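You operate a simulated robot arm through the tools that you are given. There is no shell and no other tool.

You run a simulated robot arm. Do the job below in one go: nothing can be reset, and whatever is moved stays where it is left.

JOB
Sand the red-striped inner tube's chalk-marked spot and brush glue on it.
Fine: Clamp the tube first. Use the black sanding block; block and brush lid go back. A coat counts when it lies all over at full strength: go over it till it gets no stronger. What is to be rubbed or washed off counts as gone when no trace of it is left.

The check looks at the end state, three seconds after you hand in, the way a careful person would. Anything else that was tipped, shoved, dropped, spilled or broken makes it a failure. A push-on lid holds only when it is set on centred and level and pressed home; a screw cap is set on level and turned clockwise until tight.

ROBOT AND FRAMES
A 6-joint arm with a two-finger parallel gripper, fixed in place. Base frame: the origin is at the foot of the arm, x ahead of it, y to its left, z up; the work surface is at about z = 780. Readings come in mm, rad, newtons and seconds.
With the tool pointing down near the work surface it reaches from about 180 to 840 mm from the base axis. Its first joint turns from -2.897 to 2.897 rad. Payload 3.91 kg.
The TCP is the grasp point between the finger pads, 30 mm short of the fingertips. In the tool frame z runs along the fingers and y along their closing line. The gripper opens to 110 mm. The fingers are 20 mm wide and 10 mm thick; the gripper's body (48 by 112 mm) begins 55 mm behind the TCP.
Orientation is that of the tool frame in the base frame, as a unit quaternion [w, x, y, z]. With the fingers straight down and closing along the base's y, the tool's x points along the base's -x, its y along +y and its z along -z.

CONTROLS
- The arm moves only by the tool apply_moves. Its argument "motion" is one flat list of numbers, 7 for each row, row after row: the shift along the tool's x, y, z in mm, then the turn, a rotation vector about the tool's x, y, z in rad, then the gripper command, from -1 (shut) to 1 (fully open), values between in proportion. In form: [x, y, z, ax, ay, az, claw, x, y, z, ax, ay, az, claw, ...]. A call has 1 to 20 rows; each row shifts and turns the commanded pose from where the row before left it, along the tool's axes as they then stand. Each row takes 0.2 s and may step no farther than 50 mm and 0.15 rad from the row before; otherwise, or with a gripper value out of range, the whole call is refused. A pose out of reach is approached as far as the arm can. The call stops where the force on the tool passes 90 N (or 10 N more than at its start, if that is more) or the arm is blocked; 0.2 s more then pass. The fingers move at their own pace (about 108 mm/s each) and stop on an object; they squeeze with about 24 N. The grip force told is the motor's: it shows also when the fingers shut on nothing. Time passes only in rows, and 0.2 s behind the last, so rows that do not move let the fingers close. The reply holds the time, the measured pose of the TCP, the force on the tool along the base axes, the opening and the grip force, in the units named above and with some noise, with the torque about the TCP (base axes, N m) and any sound that the robot's microphone picked up.
- Cameras (640 x 400 px; columns grow to the right, rows downward): "scene" is fixed at [399.6, 649.3, 1419.5]; the picture's right is [-0.54, 0.84, 0.00], its down [0.70, 0.45, -0.55] and it looks along [-0.47, -0.30, -0.83] (base axes); focal length 238 px, centre (320, 200). "wrist" rides on the gripper at [77, 7, -114] in the tool frame; the picture's right is [-0.09, 1.00, 0.00], its down [-0.80, -0.07, -0.59] and it looks along [-0.59, -0.05, 0.80] (tool axes); focal length 270 px, centre (320, 200). There is no depth. A picture from a camera that has moved, and an enlarged one, comes with that camera's place and axes in the base frame and with its lens.
- snapshot(camera): a new picture of that camera. No time passes.
- lift_body(by): slides the trunk up (or, below 0, down) by that many mm; the arm rides with it, the base frame stays. It gives what a move gives, with no picture.
- inspect(camera, box): a new picture of the part [left, top, right, bottom] of that camera's present view, enlarged. No time passes.
- job_done(): hands the job in; it is judged then, once.

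Places have to be worked out from the pictures, the camera data and where the tool is seen. Open the gripper and draw the arm clear of the work before you hand the job in, unless the task says otherwise.

The tools are called after "Emit:" as a command line: name --argument value ..., lists and objects as JSON in quotes. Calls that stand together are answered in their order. apply_moves: Moves the arm, as the interface text tells. Its arguments: {"type":"object","properties":{"motion":{"type":"array","items":{"type":"number"}}},"required":["motion"]} The other tools are called the same way: lift_body (by) slides the trunk up or down; snapshot (camera) takes a picture; inspect (camera, box) takes an enlarged picture of a part of a camera's view; job_done () hands the job in.

At the start:

```text
clock: 0.0
position: [150.8, 411.2, 1153.7]
tcp_rot: [0.0, -0.001, 1.0, 0.0]
contact_force: [0.5, -0.1, 0.1]
ft_torque: [-0.01, 0.0, -0.05]
grip_width: 110.0
finger_force: 0.0
trunk travel left (down, up): [-450.0, 90.0]
```

scene: 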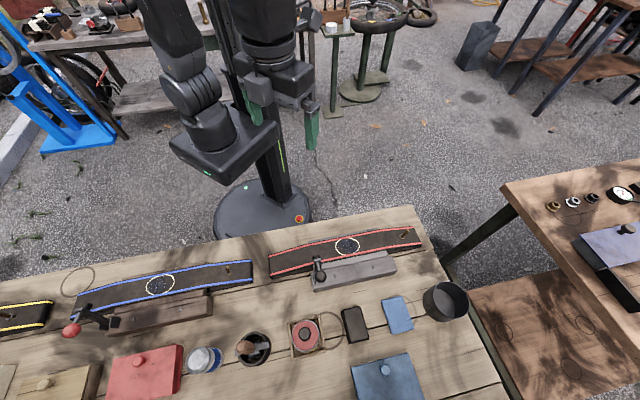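
wrist: 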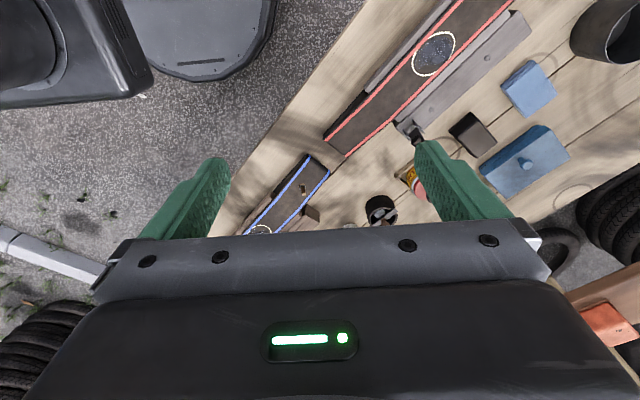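

I start by looking closer at the work area, the red-striped tube with its clamp, and the tools on the bench.

Emit:
inspect --camera "scene" --box '[240, 200, 480, 350]'

Emit:
inspect --camera "scene" --box '[180, 280, 420, 400]'

Emit:
inspect --camera "scene" --box '[0, 250, 240, 400]'

Emit:
inspect --camera "wrist" --box '[320, 0, 640, 240]'

```text
2.67 times, centred on (360, 275) of scene
camera zoom: at [399.6, 649.3, 1419.5], right [-0.54, 0.84, 0.0], down [0.7, 0.45, -0.55], along [-0.47, -0.3, -0.83], focal length 636 px, centre (213, 0)
```

zoom: 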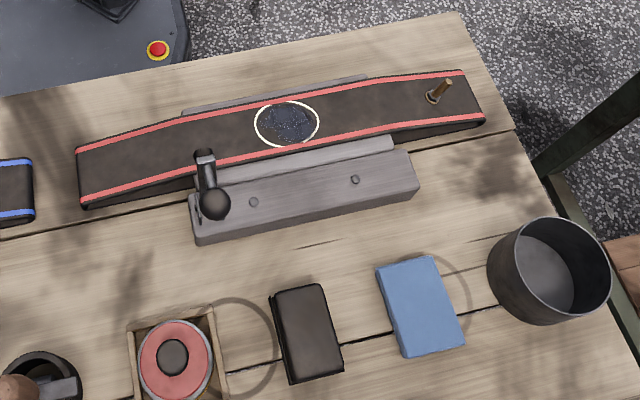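

```text
2.67 times, centred on (300, 340) of scene
camera zoom: at [399.6, 649.3, 1419.5], right [-0.54, 0.84, 0.0], down [0.7, 0.45, -0.55], along [-0.47, -0.3, -0.83], focal length 636 px, centre (373, -173)
```

zoom: 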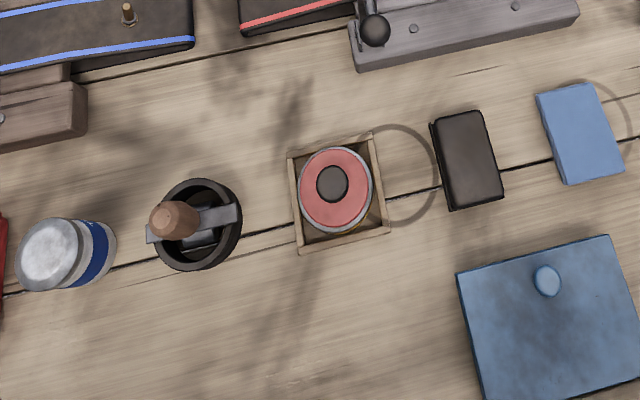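

```text
2.67 times, centred on (120, 325) of scene
camera zoom: at [399.6, 649.3, 1419.5], right [-0.54, 0.84, 0.0], down [0.7, 0.45, -0.55], along [-0.47, -0.3, -0.83], focal length 636 px, centre (853, -133)
```

zoom: 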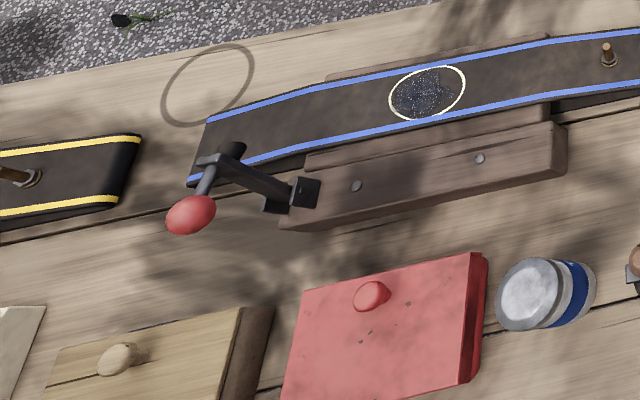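

```text
1.67 times, centred on (480, 120) of wrist
camera zoom: at [74.6, 419.1, 1268.2], right [0.09, 1.0, 0.0], down [0.8, -0.07, 0.59], along [0.59, -0.05, -0.8], focal length 450 px, centre (53, 333)
```

zoom: 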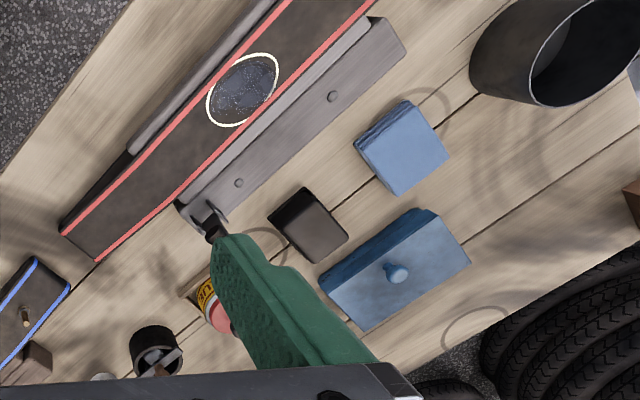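

The bench runs diagonally to the arm's left, with the red tube at roughly (146, 574). I turn the tool about 0.75 rad and move back, high above the bench, so the wrist camera can see the tube, the clamp and the spot.

Emit:
apply_moves --motion '[0, 0, 0, 0, 0, -0.15, 1, 0, 0, 0, 0, 0, -0.15, 1, 0, 0, 0, 0, 0, -0.15, 1, 0, 0, 0, 0, 0, -0.15, 1, 0, 0, 0, 0, 0, -0.15, 1, 17.3, 34.2, 25.9, 0, 0, 0, 1, 17.3, 34.2, 25.9, 0, 0, 0, 1, 17.3, 34.2, 25.9, 0, 0, 0, 1, 17.3, 34.2, 25.9, 0, 0, 0, 1, 0, 0, 0, 0, 0, 0, 1]'

Emit:
snapshot --camera "wrist"

Emit:
snapshot --camera "scene"

```text
clock: 2.2
position: [6.8, 464.2, 1049.2]
tcp_rot: [0.0, -0.366, 0.93, 0.0]
contact_force: [-0.5, 0.6, -0.4]
ft_torque: [-0.02, 0.01, -0.04]
grip_width: 110.1
finger_force: 0.1
trunk travel left (down, up): [-450.0, 90.0]
```

```text
taken
camera wrist: at [-53.1, 417.7, 1164.2], right [-0.61, 0.79, 0.0], down [0.63, 0.49, 0.59], along [0.47, 0.36, -0.8], focal length 270 px, centre (320, 200)
```

wrist: 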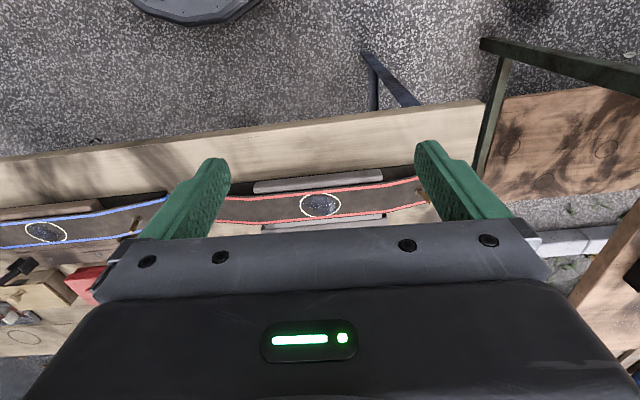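

```text
taken
```

scene: 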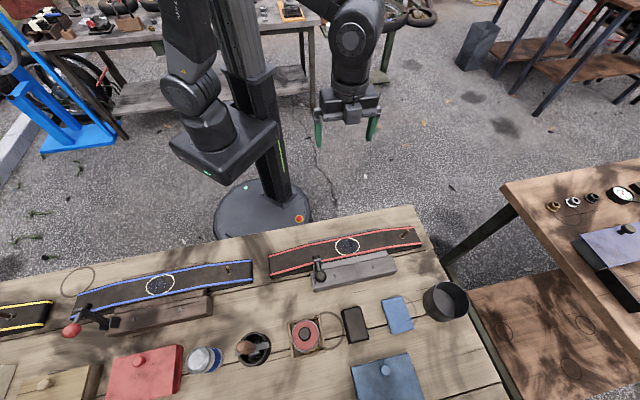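

The wrist picture is blocked by the gripper body in its lower half, so what I want to see should lie under the fingers or nearer the robot. I move over the clamp, staying high at z≈1049, to look down on it.

Emit:
apply_moves --motion '[-42.9, -20, 0, 0, 0, 0, 1, -42.9, -20, 0, 0, 0, 0, 1, -42.9, -20, 0, 0, 0, 0, 1, -42.9, -20, 0, 0, 0, 0, 1, -42.9, -20, 0, 0, 0, 0, 1, 0, 0, 0, 0, 0, 0, 1]'

Emit:
snapshot --camera "wrist"

Emit:
inspect --camera "wrist" --box '[200, 20, 440, 170]'

```text
clock: 3.6
position: [229.6, 534.9, 1050.8]
tcp_rot: [0.0, -0.366, 0.93, 0.0]
contact_force: [-0.1, -0.1, -0.6]
ft_torque: [0.01, 0.0, 0.05]
grip_width: 110.2
finger_force: 0.2
trunk travel left (down, up): [-450.0, 90.0]
```

```text
taken
camera wrist: at [170.2, 488.1, 1165.7], right [-0.61, 0.79, 0.0], down [0.63, 0.49, 0.59], along [0.47, 0.37, -0.8], focal length 270 px, centre (320, 200)
```

wrist: 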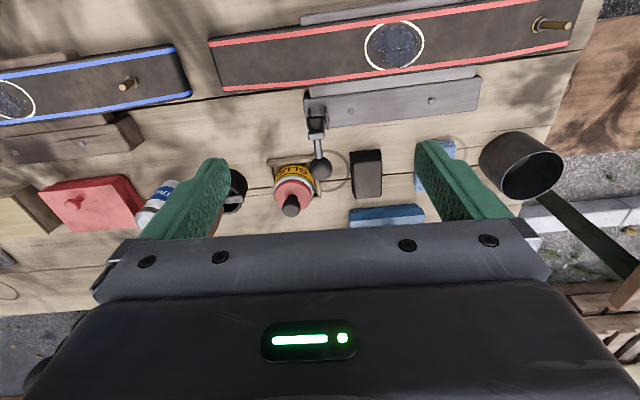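

```text
2.67 times, centred on (320, 95) of wrist
camera zoom: at [170.2, 488.1, 1165.7], right [-0.61, 0.79, 0.0], down [0.63, 0.49, 0.59], along [0.47, 0.37, -0.8], focal length 721 px, centre (320, 480)
```

zoom: 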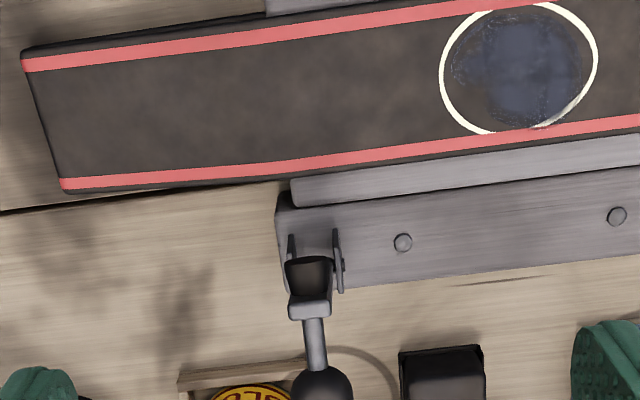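

I triangulate the ball of the clamp lever at about (278, 574, 925) and the black pad at about (248, 544, 917), so the clamp arm stands upright (open). I enlarge both views for its geometry.

Emit:
inspect --camera "scene" --box '[290, 245, 350, 300]'

Emit:
inspect --camera "wrist" --box '[280, 70, 360, 190]'

Emit:
inspect --camera "scene" --box '[50, 290, 130, 350]'

Emit:
inspect --camera "wrist" --box '[220, 140, 460, 240]'

```text
7.27 times, centred on (320, 272) of scene
camera zoom: at [399.6, 649.3, 1419.5], right [-0.54, 0.84, 0.0], down [0.7, 0.45, -0.55], along [-0.47, -0.3, -0.83], focal length 1735 px, centre (320, -327)
```

zoom: 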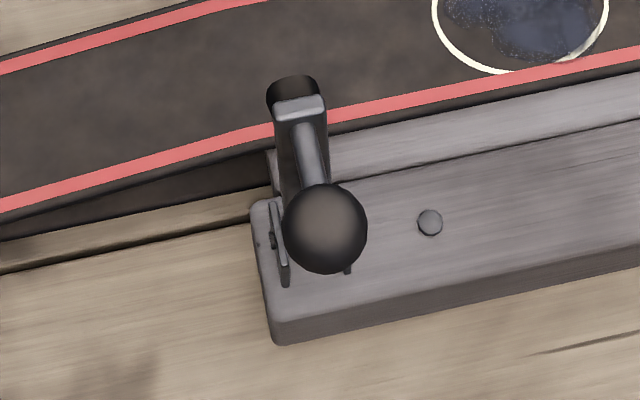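

```text
3.33 times, centred on (320, 130) of wrist
camera zoom: at [170.2, 488.1, 1165.7], right [-0.61, 0.79, 0.0], down [0.63, 0.49, 0.59], along [0.47, 0.37, -0.8], focal length 901 px, centre (320, 433)
```

zoom: 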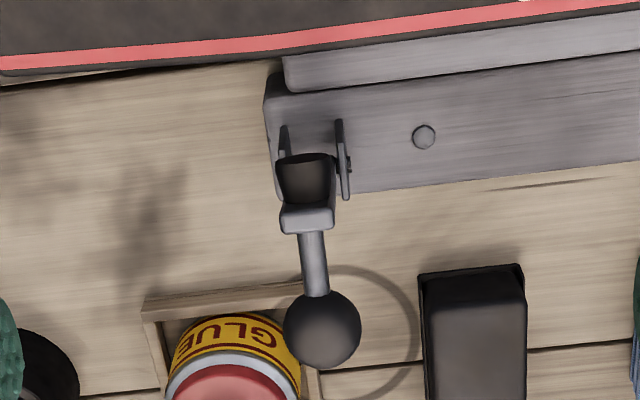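

```text
6.67 times, centred on (90, 320) of scene
camera zoom: at [399.6, 649.3, 1419.5], right [-0.54, 0.84, 0.0], down [0.7, 0.45, -0.55], along [-0.47, -0.3, -0.83], focal length 1590 px, centre (1853, -600)
```

zoom: 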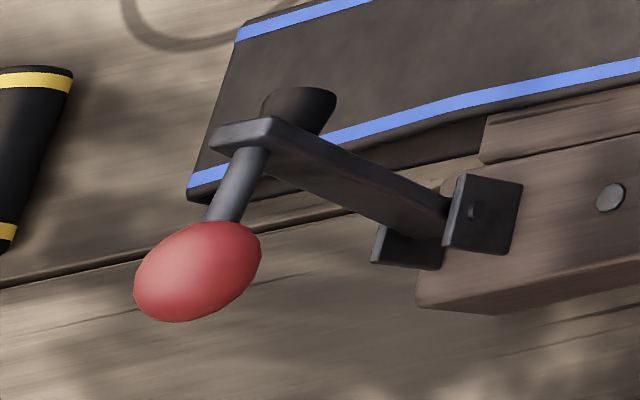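

```text
2.67 times, centred on (340, 190) of wrist
camera zoom: at [170.2, 488.1, 1165.7], right [-0.61, 0.79, 0.0], down [0.63, 0.49, 0.59], along [0.47, 0.37, -0.8], focal length 721 px, centre (267, 227)
```

zoom: 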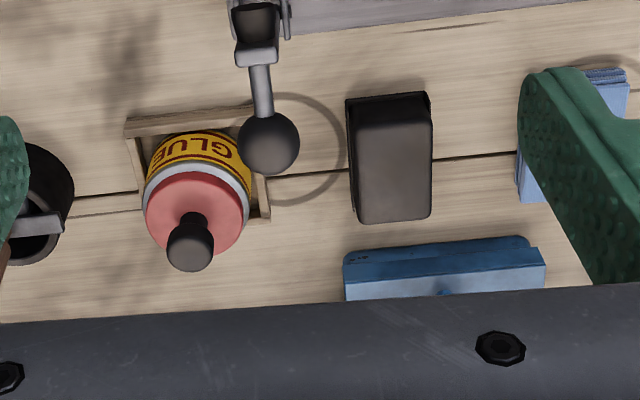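

The arm stands upright on a pivot near (264, 558, 844). It has the pad on the tube side and the ball handle on the outer side, so it should swing over onto the tube. I line up above the ball with the fingers closing along the bench direction (~134.7°) and look again.

Emit:
apply_moves --motion '[-31.2, -2, 25, 0, 0, 0, 1, -31.2, -2, 25, 0, 0, -0.032, 1, 0, 0, 0, 0, 0, 0, 1]'

Emit:
snapshot --camera "wrist"

Emit:
inspect --camera "scene" --box '[240, 200, 400, 300]'

```text
clock: 4.4
position: [280.7, 576.5, 1000.1]
tcp_rot: [0.0, -0.381, 0.925, 0.0]
contact_force: [0.4, 1.1, -0.6]
ft_torque: [0.0, 0.01, 0.01]
grip_width: 110.3
finger_force: 0.0
trunk travel left (down, up): [-450.0, 90.0]
```

```text
taken
camera wrist: at [221.8, 528.1, 1114.8], right [-0.64, 0.77, 0.0], down [0.62, 0.51, 0.59], along [0.46, 0.38, -0.8], focal length 270 px, centre (320, 200)
```

wrist: 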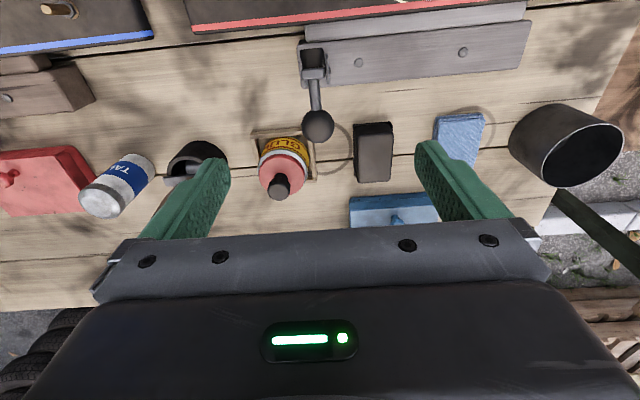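

```text
4.00 times, centred on (320, 250) of scene
camera zoom: at [399.6, 649.3, 1419.5], right [-0.54, 0.84, 0.0], down [0.7, 0.45, -0.55], along [-0.47, -0.3, -0.83], focal length 954 px, centre (320, 0)
```

zoom: 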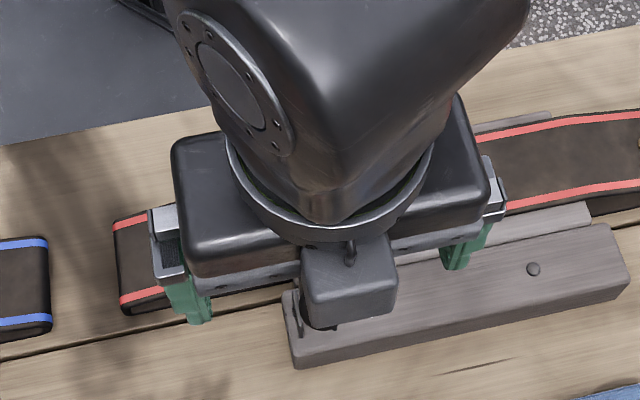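

The ball is directly below the fingers in the closing line, at about (279, 574, 921). I go down so the lower part of the fingers straddles it, then close gently on it.

Emit:
apply_moves --motion '[1.5, 0, 32, 0, 0, 0, 1, 1.5, 0, 30, 0, 0, 0, 1, 0, 0, 0, 0, 0, 0, 0, 0, 0, 0, 0, 0, 0, -0.5, 0, 0, 0, 0, 0, 0, -0.5]'

Emit:
snapshot --camera "wrist"

```text
clock: 5.6
position: [278.7, 575.2, 937.6]
tcp_rot: [0.0, -0.381, 0.925, 0.0]
contact_force: [0.6, -1.3, -1.1]
ft_torque: [-0.02, 0.01, 0.02]
grip_width: 27.9
finger_force: 0.1
trunk travel left (down, up): [-450.0, 90.0]
```

```text
taken
camera wrist: at [220.1, 526.7, 1052.3], right [-0.64, 0.77, 0.0], down [0.62, 0.51, 0.59], along [0.46, 0.38, -0.8], focal length 270 px, centre (320, 200)
```

wrist: 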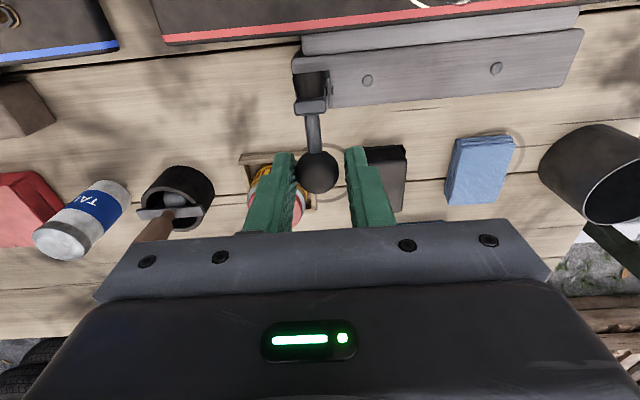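

The ball sits nicely centred between the fingertips. I close on it.

Emit:
apply_moves --motion '[0, 0, 0, 0, 0, 0, -1, 0, 0, 0, 0, 0, 0, -1]'

```text
clock: 6.2
position: [279.4, 575.2, 936.8]
tcp_rot: [-0.001, -0.381, 0.925, -0.001]
contact_force: [6.7, -7.7, -1.8]
ft_torque: [-0.11, -0.13, -0.04]
grip_width: 24.0
finger_force: 45.1
trunk travel left (down, up): [-450.0, 90.0]
```

Gripped at 24 mm, the ball's diameter, with a small sideways force. I swing the lever along its arc in small steps and watch the force.

Emit:
apply_moves --motion '[6.9, -0.6, -1.5, 0, 0, 0, -1, 6.8, 0, -1.2, 0, 0, 0, -1, 13.9, 0, -0.2, 0, 0, 0, -1, 0, 0, 0, 0, 0, 0, -1]'

Emit:
snapshot --camera "wrist"

```text
clock: 7.2
position: [261.2, 555.3, 940.7]
tcp_rot: [-0.001, -0.381, 0.925, 0.001]
contact_force: [18.7, 2.2, 4.9]
ft_torque: [0.82, -1.17, -0.03]
grip_width: 24.1
finger_force: 45.1
trunk travel left (down, up): [-450.0, 90.0]
```

```text
taken
camera wrist: at [202.0, 506.2, 1055.8], right [-0.64, 0.77, 0.0], down [0.62, 0.51, 0.59], along [0.46, 0.38, -0.8], focal length 270 px, centre (320, 200)
```

wrist: 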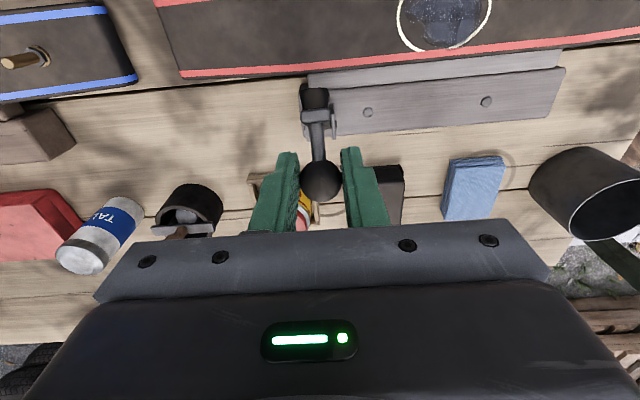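

The lever follows with moderate resistance of about 15 N. I continue along the arc and check again.

Emit:
apply_moves --motion '[6.9, -0.7, 0.8, 0, 0, 0, -1, 6.9, 0, 1.4, 0, 0, 0, -1, 6.6, 0, 2.0, 0, 0, 0, -1, 6.6, 0, 2.5, 0, 0, 0, -1, 0, 0, 0, 0, 0, 0, -1]'

Emit:
snapshot --camera "wrist"

```text
clock: 8.4
position: [240.4, 534.4, 933.4]
tcp_rot: [-0.001, -0.382, 0.924, 0.0]
contact_force: [3.4, -4.0, 10.0]
ft_torque: [0.25, -0.25, 0.29]
grip_width: 15.2
finger_force: 45.1
trunk travel left (down, up): [-450.0, 90.0]
```

```text
taken
camera wrist: at [182.1, 486.0, 1048.5], right [-0.64, 0.77, 0.0], down [0.62, 0.51, 0.59], along [0.46, 0.38, -0.8], focal length 270 px, centre (320, 200)
```

wrist: 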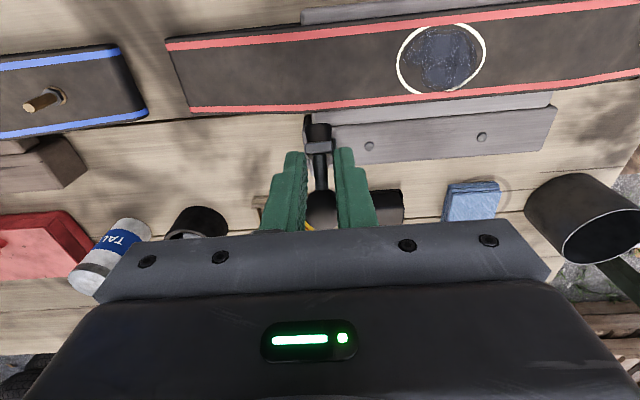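

The fingers slid along the smooth ball once the lever stood about 20° over, and the ball now lags near v≈571. I let go, rise, go around to the outer side and push it with closed fingers instead.

Emit:
apply_moves --motion '[0, 0, 0, 0, 0, 0, 0, 0, 0, 0, 0, 0, 0, 0, 0, 0, -40, 0, 0, 0, 0, 0, 0, -30, 0, 0, 0, 0, -30, 0, 0, 0, 0, 0, -1, -30, 0, 0, 0, 0, 0, -1, 0, 0, 0, 0, 0, 0, -1]'

Emit:
snapshot --camera "wrist"

```text
clock: 10.0
position: [284.2, 577.9, 1004.1]
tcp_rot: [-0.001, -0.382, 0.924, -0.001]
contact_force: [-0.1, 0.2, 0.2]
ft_torque: [0.01, 0.02, 0.0]
grip_width: 0.2
finger_force: 24.1
trunk travel left (down, up): [-450.0, 90.0]
```

```text
taken
camera wrist: at [225.0, 529.1, 1118.7], right [-0.64, 0.77, 0.0], down [0.62, 0.51, 0.59], along [0.46, 0.38, -0.8], focal length 270 px, centre (320, 200)
```

wrist: 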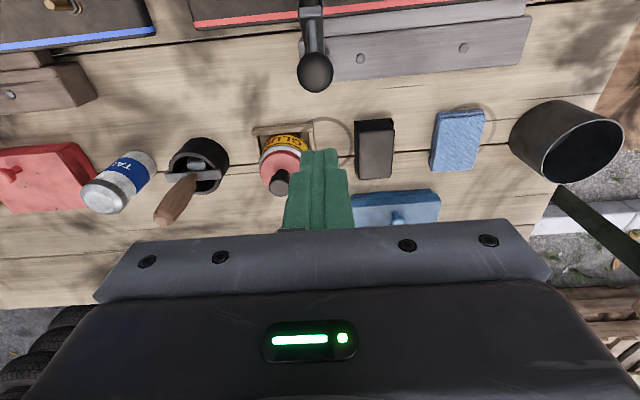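

The lever stays where I left it, ball near v≈571, and the closed fingers are lined up behind it. I lower them and push toward the tube following the arc.

Emit:
apply_moves --motion '[0, 0, 35, 0, 0, 0, -1, 0, 0, 34, 0, 0, 0, -1, 13, 0, 0, 0, 0, 0, -1, 8, 0, 0.8, 0, 0, 0, -1, 8, 0, 1.5, 0, 0, 0, -1, 8, 0, 2.5, 0, 0, 0, -1, 8, 0, 3.5, 0, 0, 0, -1, 0, 0, 0, 0, 0, 0, -1]'

Emit:
snapshot --camera "wrist"

```text
clock: 11.8
position: [249.4, 546.6, 926.3]
tcp_rot: [0.0, -0.381, 0.925, 0.0]
contact_force: [0.0, -0.5, -0.7]
ft_torque: [0.01, 0.01, 0.01]
grip_width: 0.2
finger_force: 24.4
trunk travel left (down, up): [-450.0, 90.0]
```

```text
taken
camera wrist: at [191.4, 497.4, 1040.9], right [-0.64, 0.77, 0.0], down [0.62, 0.51, 0.59], along [0.46, 0.38, -0.8], focal length 270 px, centre (320, 200)
```

wrist: 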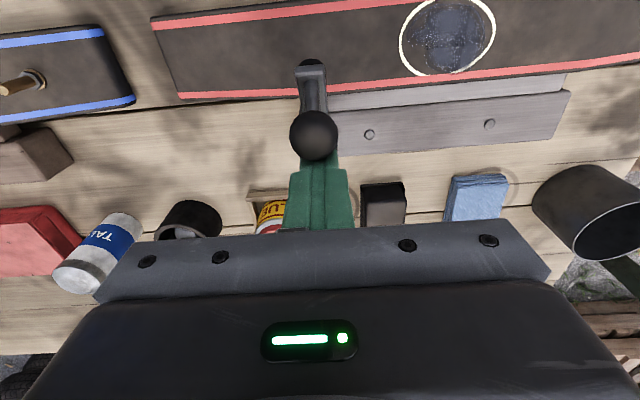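

The lever follows freely; the ball is near v≈539, past the top. I keep pushing along the arc.

Emit:
apply_moves --motion '[8, 0, 5.0, 0, 0, 0, -1, 8, 0, 6.5, 0, 0, 0, -1, 6, 0, 7.0, 0, 0, 0, -1, 0, 0, 0, 0, 0, 0, -1]'

Emit:
snapshot --camera "wrist"

Emit:
inspect --camera "scene" --box '[240, 200, 400, 300]'

```text
clock: 12.8
position: [234.3, 530.3, 908.1]
tcp_rot: [0.0, -0.381, 0.924, 0.001]
contact_force: [-0.1, 0.4, 0.0]
ft_torque: [0.0, 0.02, -0.01]
grip_width: 0.0
finger_force: 24.0
trunk travel left (down, up): [-450.0, 90.0]
```

```text
taken
camera wrist: at [176.1, 482.2, 1023.1], right [-0.64, 0.77, 0.0], down [0.62, 0.51, 0.59], along [0.46, 0.38, -0.8], focal length 270 px, centre (320, 200)
```

wrist: 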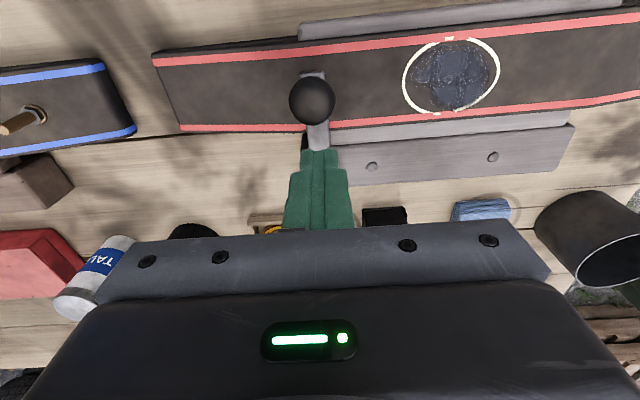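

```text
4.00 times, centred on (320, 250) of scene
camera zoom: at [399.6, 649.3, 1419.5], right [-0.54, 0.84, 0.0], down [0.7, 0.45, -0.55], along [-0.47, -0.3, -0.83], focal length 954 px, centre (320, 0)
```

zoom: 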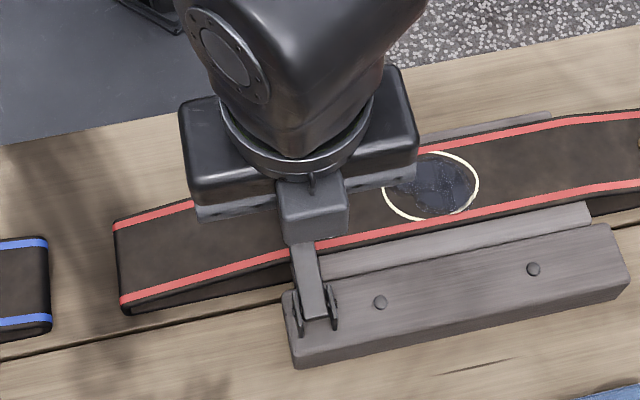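

The arm has swung over onto the tube, with the ball standing up near (214, 507, 866). I move over the ball and press straight down gently to see whether it is home.

Emit:
apply_moves --motion '[0, 0, -30, 0, 0, 0, -1, 30, 0, 0, 0, 0, 0, -1, 0, 0, 15, 0, 0, 0, -1, 0, 0, 8, 0, 0, 0, -1, 0, 0, 2, 0, 0, 0, -1, 0, 0, 0, 0, 0, 0, -1]'

Emit:
snapshot --camera "wrist"

```text
clock: 14.2
position: [213.6, 509.9, 917.3]
tcp_rot: [0.004, -0.381, 0.925, 0.005]
contact_force: [5.9, 6.9, 53.3]
ft_torque: [-0.06, -0.04, -0.21]
grip_width: 0.0
finger_force: 24.0
trunk travel left (down, up): [-450.0, 90.0]
```

```text
taken
camera wrist: at [155.4, 460.6, 1032.1], right [-0.64, 0.77, 0.01], down [0.62, 0.51, 0.6], along [0.46, 0.39, -0.8], focal length 270 px, centre (320, 200)
```

wrist: 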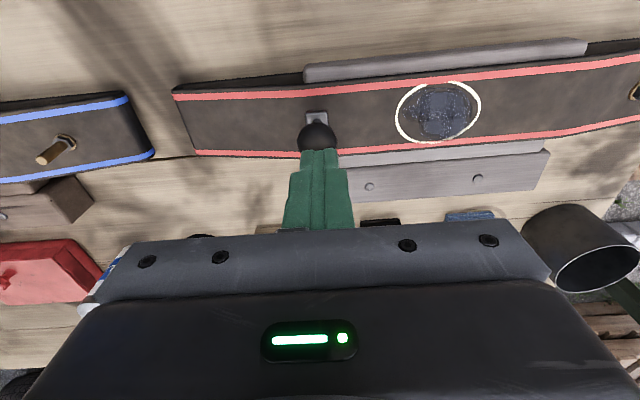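

The lever takes 53 N without moving any further, so the clamp is closed on the tube. I lift off and check that it stays down, then move above the black sanding block.

Emit:
apply_moves --motion '[0, 0, -45, 0, 0, 0, -1, 0, 0, -45, 0, 0, 0, -1, -40.8, 16, 0, 0, 0, 0, 1, -40.8, 16, 0, 0, 0, 0, 1, -40.8, 16, 0, 0, 0, 0, 1, -40.8, 16, 0, 0, 0, 0, 1, 0, 0, 0, 0, 0, 0, 1]'

Emit:
snapshot --camera "wrist"

Emit:
inspect --camera "wrist" --box '[200, 20, 460, 220]'

Emit:
inspect --camera "scene" --box '[240, 200, 400, 300]'

```text
clock: 15.8
position: [285.4, 670.3, 1002.4]
tcp_rot: [0.0, -0.381, 0.925, 0.0]
contact_force: [-0.2, -0.5, -0.2]
ft_torque: [-0.01, -0.02, -0.01]
grip_width: 109.8
finger_force: 0.1
trunk travel left (down, up): [-450.0, 90.0]
```

```text
taken
camera wrist: at [226.4, 621.5, 1117.5], right [-0.64, 0.77, 0.0], down [0.62, 0.51, 0.59], along [0.46, 0.38, -0.8], focal length 270 px, centre (320, 200)
```

wrist: 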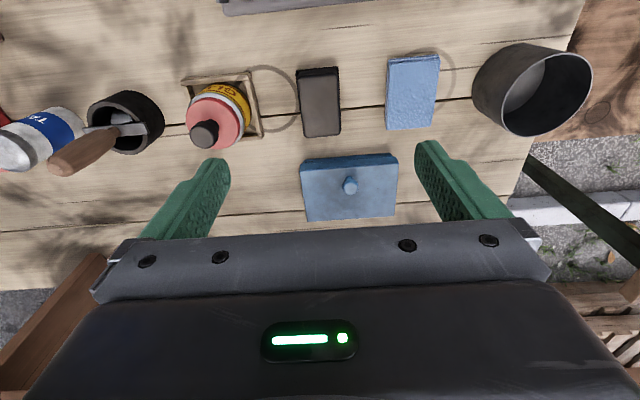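

```text
2.00 times, centred on (330, 120) of wrist
camera zoom: at [226.4, 621.5, 1117.5], right [-0.64, 0.77, 0.0], down [0.62, 0.51, 0.59], along [0.46, 0.38, -0.8], focal length 541 px, centre (300, 360)
```

zoom: 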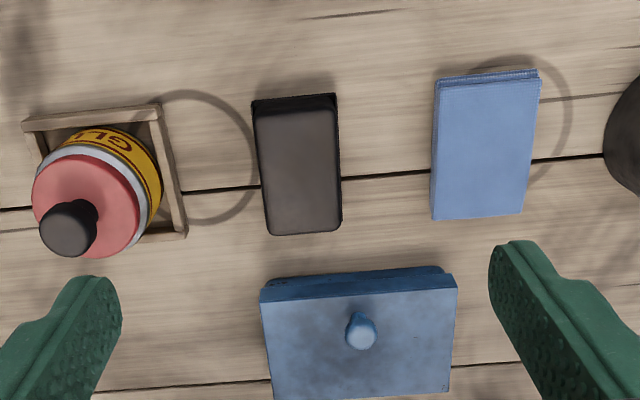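

```text
4.00 times, centred on (320, 250) of scene
camera zoom: at [399.6, 649.3, 1419.5], right [-0.54, 0.84, 0.0], down [0.7, 0.45, -0.55], along [-0.47, -0.3, -0.83], focal length 954 px, centre (320, 0)
```

zoom: 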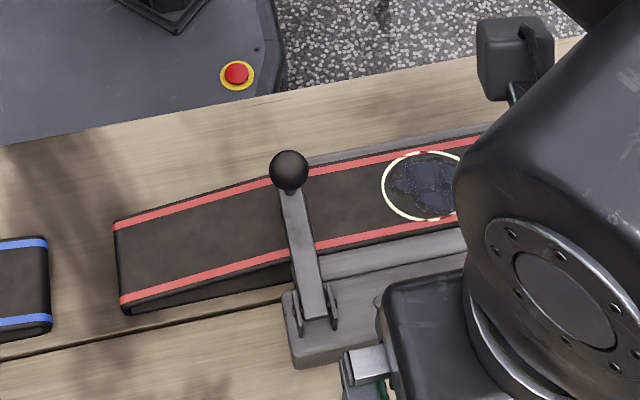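

The clamp holds closed. The black block lies at about (302, 684), roughly 43 × 70 mm and some 32 mm tall, with its long side along the bench depth. I move over it with the fingers partly open and descend most of the way.

Emit:
apply_moves --motion '[-21.4, -1.8, 0, 0, 0, 0, 0.4, 0, 0, 45, 0, 0, 0, 0.4, 0, 0, 45, 0, 0, 0, 0.4, 0, 0, 30, 0, 0, 0, 0.4, 0, 0, 0, 0, 0, 0, 0.4]'

Emit:
snapshot --camera "wrist"

Emit:
inspect --camera "scene" --box '[280, 270, 440, 370]'

```text
clock: 17.0
position: [298.5, 683.8, 884.9]
tcp_rot: [0.0, -0.381, 0.925, 0.001]
contact_force: [-0.1, 0.2, -0.6]
ft_torque: [-0.03, 0.0, 0.0]
grip_width: 76.8
finger_force: 0.0
trunk travel left (down, up): [-450.0, 90.0]
```

```text
taken
camera wrist: at [240.4, 635.5, 998.2], right [-0.64, 0.77, 0.0], down [0.62, 0.51, 0.59], along [0.46, 0.38, -0.8], focal length 270 px, centre (320, 200)
```

wrist: 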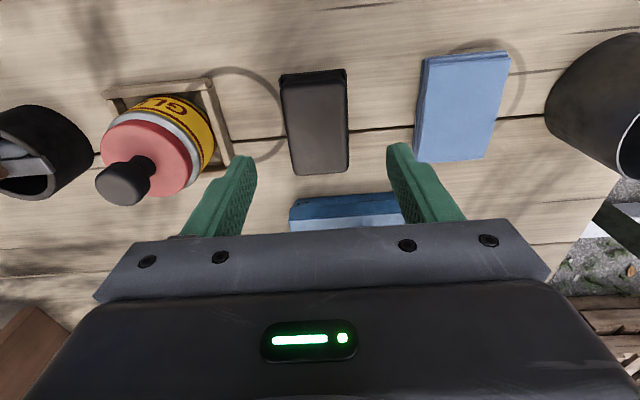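

```text
4.00 times, centred on (360, 320) of scene
camera zoom: at [399.6, 649.3, 1419.5], right [-0.54, 0.84, 0.0], down [0.7, 0.45, -0.55], along [-0.47, -0.3, -0.83], focal length 954 px, centre (160, -280)
```

zoom: 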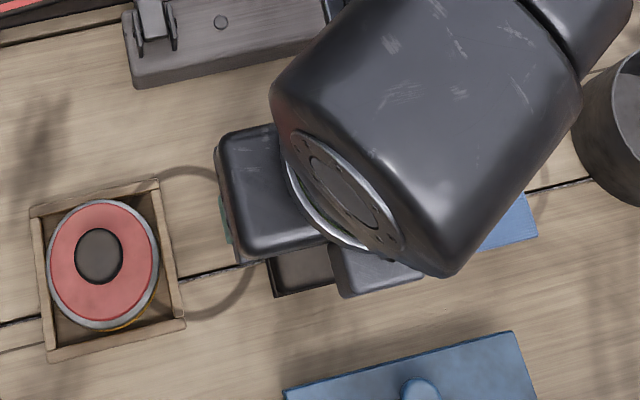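

The block is between the fingers, about 2 mm off centre. I correct, lower so the tips stop about 12 mm above the bench, and grip it.

Emit:
apply_moves --motion '[2, -1.6, 32, 0, 0, 0, 0.4, 0, 0, 31, 0, 0, 0, 0.4, 0, 0, 0, 0, 0, 0, 0.4, 0, 0, 0, 0, 0, 0, -0.1, 0, 0, 0, 0, 0, 0, -1, 0, 0, 0, 0, 0, 0, -1]'

Emit:
snapshot --camera "wrist"

```text
clock: 18.4
position: [298.5, 681.0, 820.5]
tcp_rot: [0.0, -0.381, 0.924, 0.0]
contact_force: [-1.4, 0.3, -0.1]
ft_torque: [-0.02, 0.02, 0.03]
grip_width: 46.4
finger_force: 24.0
trunk travel left (down, up): [-450.0, 90.0]
```

```text
taken
camera wrist: at [240.6, 632.4, 935.0], right [-0.64, 0.77, 0.0], down [0.62, 0.51, 0.59], along [0.46, 0.38, -0.8], focal length 270 px, centre (320, 200)
```

wrist: 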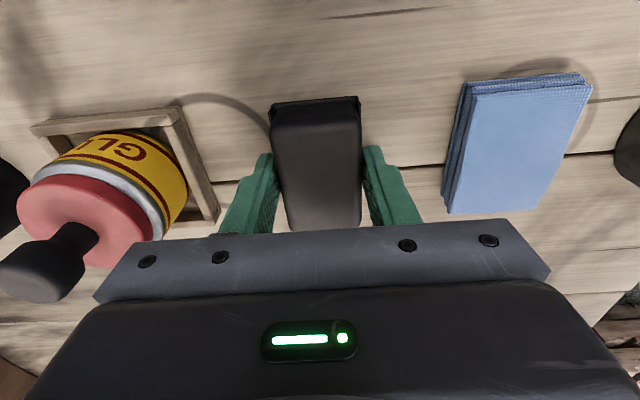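

The block is gripped (46 mm wide). I lift it straight up and carry it toward the spot at a safe height.

Emit:
apply_moves --motion '[0, 0, -30, 0, 0, 0, -1, 0, 0, -40, 0, 0, 0, -1, 0, 0, -40, 0, 0, 0, -1, 40, 6, 0, 0, 0, 0, -1, 40, 6, 0, 0, 0, 0, -1, 40, 6, 0, 0, 0, 0, -1, 0, 0, 0, 0, 0, 0, -1]'

Emit:
snapshot --camera "wrist"

Emit:
inspect --camera "scene" --box '[240, 200, 440, 325]'

```text
clock: 20.0
position: [201.4, 608.2, 931.1]
tcp_rot: [0.0, -0.381, 0.925, 0.0]
contact_force: [-0.2, -0.8, -0.7]
ft_torque: [0.03, 0.0, -0.02]
grip_width: 46.7
finger_force: 23.7
trunk travel left (down, up): [-450.0, 90.0]
```

```text
taken
camera wrist: at [143.9, 559.6, 1045.9], right [-0.64, 0.77, 0.0], down [0.62, 0.51, 0.59], along [0.46, 0.38, -0.8], focal length 270 px, centre (320, 200)
```

wrist: 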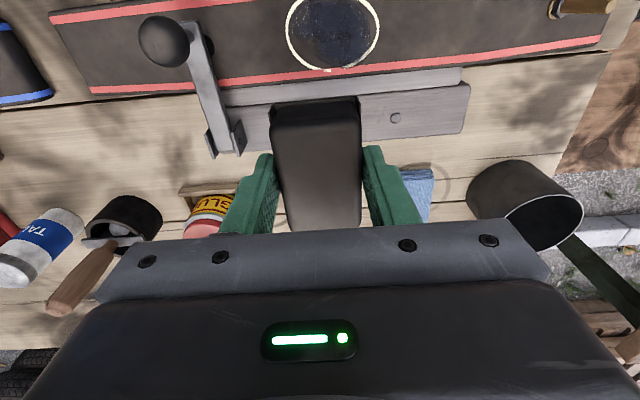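

```text
3.20 times, centred on (340, 262) of scene
camera zoom: at [399.6, 649.3, 1419.5], right [-0.54, 0.84, 0.0], down [0.7, 0.45, -0.55], along [-0.47, -0.3, -0.83], focal length 763 px, centre (256, 0)
```

zoom: 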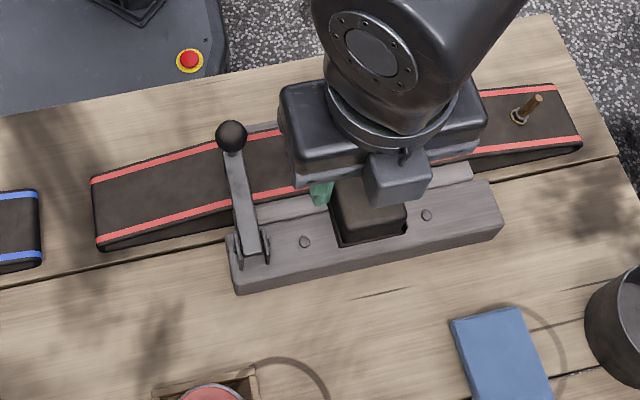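

The block is held level. I take a close look at the chalk-ringed spot before sanding.

Emit:
inspect --camera "wrist" --box '[260, 0, 420, 100]'

Emit:
inspect --camera "wrist" --box '[120, 0, 280, 170]'

```text
4.00 times, centred on (340, 50) of wrist
camera zoom: at [143.9, 559.6, 1045.9], right [-0.64, 0.77, 0.0], down [0.62, 0.51, 0.59], along [0.46, 0.38, -0.8], focal length 1081 px, centre (240, 800)
```

zoom: 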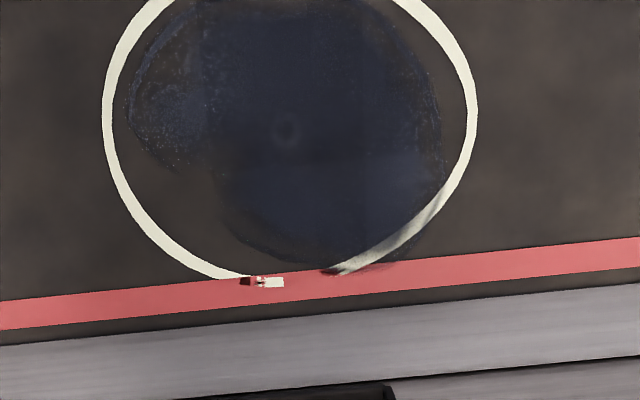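

```text
2.35 times, centred on (200, 85) of wrist
camera zoom: at [143.9, 559.6, 1045.9], right [-0.64, 0.77, 0.0], down [0.62, 0.51, 0.59], along [0.46, 0.38, -0.8], focal length 636 px, centre (602, 471)
```

zoom: 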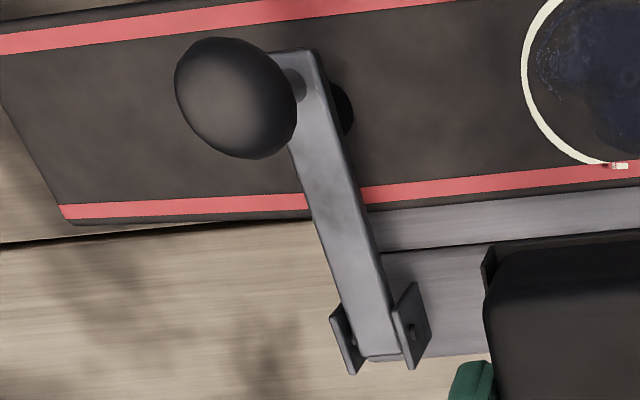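

A dark-blue film covers most of the ring, and all of it has to go. I move over the ring centre (about (150, 577)) and lower the block to just above the tube.

Emit:
apply_moves --motion '[30, 6, 0, 0, 0, 0, -1, 30, 6, 0, 0, 0, 0, -1, 0, 0, 28, 0, 0, 0, -1, 0, 0, 28, 0, 0, 0, -1, 0, 0, 0, 0, 0, 0, -1]'

Emit:
snapshot --camera "wrist"

Emit:
inspect --camera "scene" --box '[260, 190, 440, 300]'

```text
clock: 21.2
position: [152.8, 573.0, 872.8]
tcp_rot: [0.001, -0.381, 0.925, 0.0]
contact_force: [0.0, -0.3, -0.2]
ft_torque: [-0.02, -0.04, 0.03]
grip_width: 46.6
finger_force: 24.3
trunk travel left (down, up): [-450.0, 90.0]
```

```text
taken
camera wrist: at [93.9, 525.3, 988.0], right [-0.64, 0.77, 0.0], down [0.62, 0.51, 0.59], along [0.46, 0.38, -0.8], focal length 270 px, centre (320, 200)
```

wrist: 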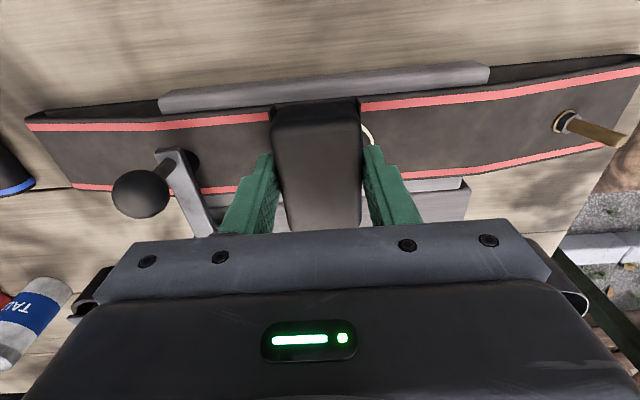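

```text
3.56 times, centred on (350, 245) of scene
camera zoom: at [399.6, 649.3, 1419.5], right [-0.54, 0.84, 0.0], down [0.7, 0.45, -0.55], along [-0.47, -0.3, -0.83], focal length 848 px, centre (213, 40)
```

zoom: 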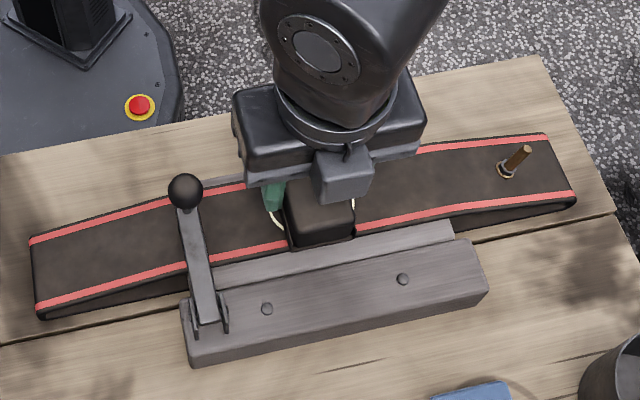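

The block hovers just above the spot, centred on it. I lower it in small steps until I feel contact.

Emit:
apply_moves --motion '[0, 2.5, 3, 0, 0, 0, -1, 0, 0, 2, 0, 0, 0, -1, 0, 0, 0, 0, 0, 0, -1]'

```text
clock: 22.0
position: [150.7, 577.0, 868.9]
tcp_rot: [0.0, -0.381, 0.925, 0.0]
contact_force: [-0.4, -0.5, 0.1]
ft_torque: [0.02, 0.0, -0.03]
grip_width: 46.8
finger_force: 23.7
trunk travel left (down, up): [-450.0, 90.0]
```

No contact yet at z≈869; I continue down slowly.

Emit:
apply_moves --motion '[0, 0, 2, 0, 0, 0, -1, 0, 0, 2, 0, 0, 0, -1, 0, 0, 0, 0, 0, 0, -1]'

```text
clock: 22.8
position: [151.2, 577.4, 865.4]
tcp_rot: [0.0, -0.381, 0.925, 0.0]
contact_force: [-0.3, -0.6, 1.8]
ft_torque: [-0.06, 0.07, 0.0]
grip_width: 46.4
finger_force: 23.3
trunk travel left (down, up): [-450.0, 90.0]
```

Emit:
apply_moves --motion '[0, 0, 1, 0, 0, 0, -1, 0, 0, 0, 0, 0, 0, -1]'

```text
clock: 23.4
position: [151.1, 576.7, 864.3]
tcp_rot: [0.0, -0.382, 0.924, 0.0]
contact_force: [0.5, 0.0, 9.2]
ft_torque: [-0.15, 0.11, 0.04]
grip_width: 46.6
finger_force: 24.0
trunk travel left (down, up): [-450.0, 90.0]
```

Contact at about 9 N. I press slightly more and begin rubbing back and forth across the ring.

Emit:
apply_moves --motion '[0, 0, 0.7, 0, 0, 0, -1, 0, 9, 0, 0, 0, 0, -1, 0, 9, 0, 0, 0, 0, -1, 0, -9, 0, 0, 0, 0, -1, 0, -9, 0, 0, 0, 0, -1, 0, -9, 0, 0, 0, 0, -1, 0, -9, 0, 0, 0, 0, -1, 0, 9, 0, 0, 0, 0, -1, 0, 9, 0, 0, 0, 0, -1, 0, 0, 0, 0, 0, 0, -1]'

Emit:
snapshot --camera "wrist"

Emit:
inspect --camera "scene" --box '[300, 200, 400, 270]'

```text
clock: 25.6
position: [151.1, 575.7, 862.5]
tcp_rot: [0.0, -0.381, 0.924, 0.0]
contact_force: [3.9, -3.8, 9.5]
ft_torque: [-0.15, -0.1, 0.02]
grip_width: 46.6
finger_force: 24.3
trunk travel left (down, up): [-450.0, 90.0]
```

```text
taken
camera wrist: at [92.3, 526.9, 978.6], right [-0.64, 0.77, 0.0], down [0.62, 0.51, 0.59], along [0.46, 0.38, -0.8], focal length 270 px, centre (320, 200)
```

wrist: 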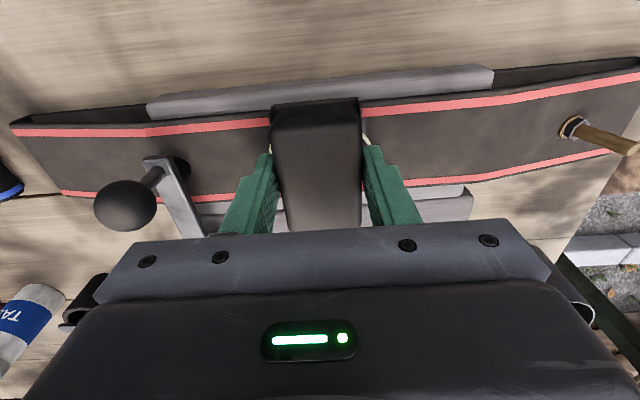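

```text
5.71 times, centred on (350, 235) of scene
camera zoom: at [399.6, 649.3, 1419.5], right [-0.54, 0.84, 0.0], down [0.7, 0.45, -0.55], along [-0.47, -0.3, -0.83], focal length 1363 px, centre (149, 0)
```

zoom: 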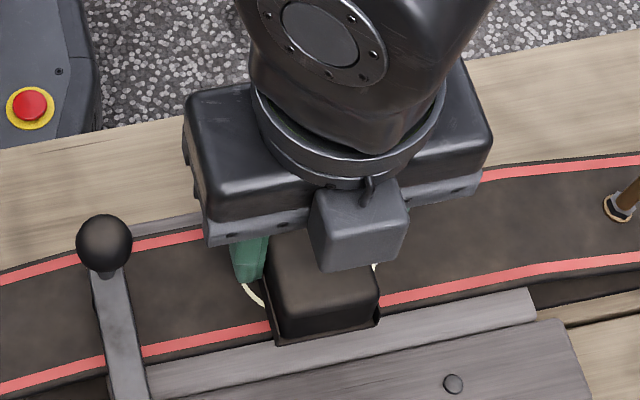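

The block slides steadily at about 10 N. I do more strokes with shifts across the tube, so that every part of the ring is rubbed.

Emit:
apply_moves --motion '[-6, 10, 0, 0, 0, 0, -1, 0, 10, 0, 0, 0, 0, -1, 0, -10, 0, 0, 0, 0, -1, 0, -10, 0, 0, 0, 0, -1, 0, -10, 0, 0, 0, 0, -1, 0, -10, 0, 0, 0, 0, -1, 0, 10, 0, 0, 0, 0, -1, 6, 10, 0, 0, 0, 0, -1, 6, 10, 0, 0, 0, 0, -1, 0, 10, 0, 0, 0, 0, -1, 0, -10, 0, 0, 0, 0, -1, 0, -10, 0, 0, 0, 0, -1, 0, -10, 0, 0, 0, 0, -1, 0, -10, 0, 0, 0, 0, -1, 0, 10, 0, 0, 0, 0, -1, -6, 10, 0, 0, 0, 0, -1, 0, 0, 0, 0, 0, 0, -1]'

```text
clock: 29.2
position: [149.0, 575.7, 863.5]
tcp_rot: [-0.001, -0.381, 0.925, 0.0]
contact_force: [0.4, -7.2, 9.0]
ft_torque: [-0.24, -0.05, -0.02]
grip_width: 46.4
finger_force: 24.3
trunk travel left (down, up): [-450.0, 90.0]
```

I lift off and back away to see how much of the film is left.

Emit:
apply_moves --motion '[0, 0, -30, 0, 0, 0, -1, 0, 0, -30, 0, 0, 0, -1, -40, 0, 0, 0, 0, 0, -1, -40, 0, 0, 0, 0, 0, -1, 0, 0, 0, 0, 0, 0, -1]'

Emit:
inspect --camera "wrist" --box '[240, 0, 420, 110]'

Emit:
snapshot --camera "wrist"

```text
clock: 30.4
position: [207.3, 633.4, 924.1]
tcp_rot: [0.0, -0.381, 0.925, 0.0]
contact_force: [-0.4, -0.3, -0.8]
ft_torque: [0.02, 0.01, 0.01]
grip_width: 46.3
finger_force: 24.1
trunk travel left (down, up): [-450.0, 90.0]
```

```text
3.56 times, centred on (330, 55) of wrist
camera zoom: at [148.1, 584.1, 1038.7], right [-0.64, 0.77, 0.0], down [0.62, 0.51, 0.59], along [0.46, 0.38, -0.8], focal length 961 px, centre (284, 716)
```

zoom: 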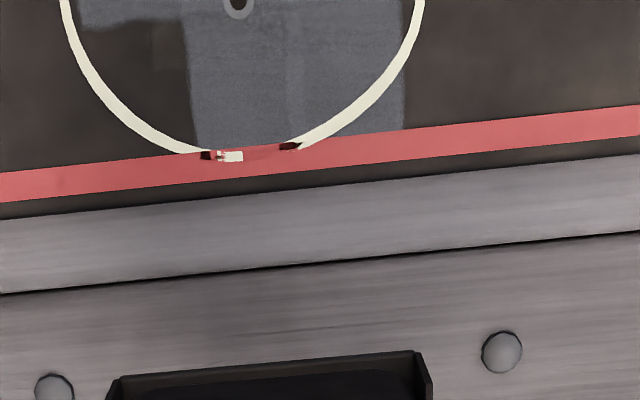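

```text
taken
camera wrist: at [148.1, 584.1, 1038.7], right [-0.64, 0.77, 0.0], down [0.62, 0.51, 0.59], along [0.46, 0.38, -0.8], focal length 270 px, centre (320, 200)
```

wrist: 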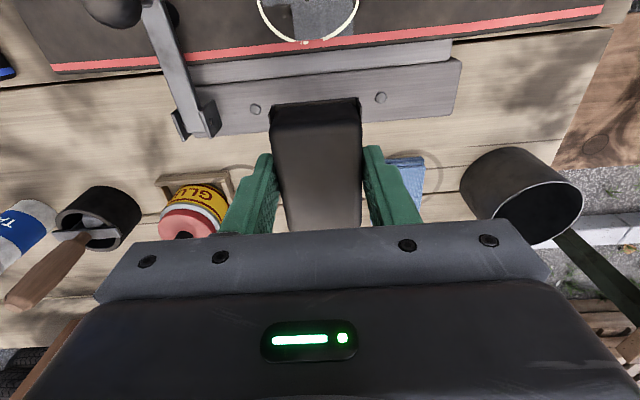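

The sanded area now shows light grey, but part of the ring on the left is still untouched. I move to get the whole ring into view.

Emit:
apply_moves --motion '[25, 0, -30, 0, 0, 0, -1, 25, 0, -30, 0, 0, 0, -1, 0, 0, 0, 0, 0, 0, -1]'

Emit:
inspect --camera "wrist" --box '[240, 0, 420, 110]'

```text
clock: 31.2
position: [173.0, 598.3, 982.8]
tcp_rot: [0.0, -0.381, 0.925, 0.001]
contact_force: [0.2, -0.4, -0.4]
ft_torque: [0.0, -0.02, 0.03]
grip_width: 46.4
finger_force: 24.3
trunk travel left (down, up): [-450.0, 90.0]
```

```text
3.56 times, centred on (330, 55) of wrist
camera zoom: at [113.1, 551.0, 1097.4], right [-0.64, 0.77, 0.0], down [0.62, 0.51, 0.59], along [0.46, 0.38, -0.8], focal length 961 px, centre (284, 716)
```

zoom: 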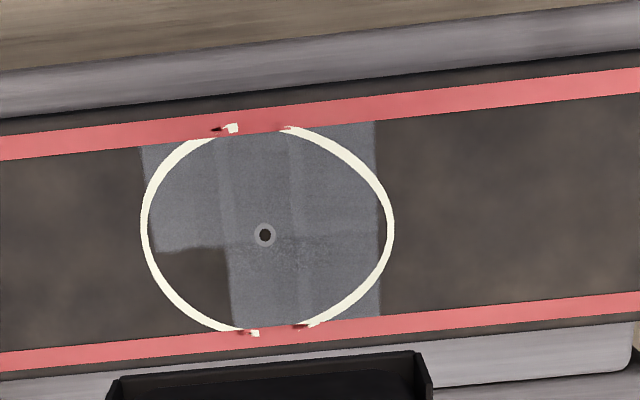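

Some of the ring at lower left and the right rim is still unsanded; the contact was light and the reach short. I go back down and rub with more pressure and longer strokes.

Emit:
apply_moves --motion '[30, -2.4, 30, 0, 0, 0, -1, 0, 0, 42, 0, 0, 0, -1, 0, 0, 42, 0, 0, 0, -1, 0, 0, 4, 0, 0, 0, -1, 0, 0, 2, 0, 0, 0, -1, 0, 0, 0, 0, 0, 0, -1]'

```text
clock: 32.6
position: [151.6, 575.2, 862.9]
tcp_rot: [0.0, -0.381, 0.925, 0.001]
contact_force: [0.1, 0.4, 2.0]
ft_torque: [-0.02, 0.01, -0.03]
grip_width: 46.8
finger_force: 24.1
trunk travel left (down, up): [-450.0, 90.0]
```

Emit:
apply_moves --motion '[0, 0, 1.5, 0, 0, 0, -1, 0, 0, 0, 0, 0, 0, -1]'

```text
clock: 33.2
position: [151.6, 575.1, 863.3]
tcp_rot: [0.001, -0.382, 0.924, 0.001]
contact_force: [1.7, 0.8, 16.3]
ft_torque: [-0.27, 0.12, -0.03]
grip_width: 46.6
finger_force: 23.7
trunk travel left (down, up): [-450.0, 90.0]
```

About 16 N now, but the torque shows the block bears on its robot-side edge. I tilt the tool a trifle to lay the block flat.

Emit:
apply_moves --motion '[0, 0, 0, 0, 0.015, 0, -1, 0, 0, 0, 0, 0, 0, -1]'

```text
clock: 33.8
position: [152.2, 574.8, 862.6]
tcp_rot: [-0.006, -0.381, 0.925, -0.002]
contact_force: [1.3, 1.4, 16.9]
ft_torque: [0.23, -0.25, 0.02]
grip_width: 46.4
finger_force: 24.3
trunk travel left (down, up): [-450.0, 90.0]
```

That went slightly too far; I take back half of it and then rub with long strokes.

Emit:
apply_moves --motion '[0, 0, 0, 0, -0.0075, 0, -1, 0, 0, 0, 0, 0, 0, -1]'

```text
clock: 34.4
position: [151.6, 574.3, 861.8]
tcp_rot: [-0.003, -0.381, 0.925, -0.001]
contact_force: [-1.1, 0.2, 15.4]
ft_torque: [-0.23, 0.24, 0.0]
grip_width: 46.5
finger_force: 23.7
trunk travel left (down, up): [-450.0, 90.0]
```

Emit:
apply_moves --motion '[0, 10, 0, 0, 0, 0, -1, 0, 10, 0, 0, 0, 0, -1, 0, 8, 0, 0, 0, 0, -1, 0, 0, 0, 0, 0, 0, -1, 0, -10, 0, 0, 0, 0, -1, 0, -10, 0, 0, 0, 0, -1, 0, -8, 0, 0, 0, 0, -1, 0, -10, 0, 0, 0, 0, -1, 0, -10, 0, 0, 0, 0, -1, 0, -8, 0, 0, 0, 0, -1, 0, 0, 0, 0, 0, 0, -1]'

```text
clock: 36.8
position: [171.4, 555.5, 861.2]
tcp_rot: [-0.003, -0.381, 0.925, -0.001]
contact_force: [-4.5, 3.1, 7.8]
ft_torque: [-0.02, 0.27, -0.07]
grip_width: 46.3
finger_force: 24.2
trunk travel left (down, up): [-450.0, 90.0]
```

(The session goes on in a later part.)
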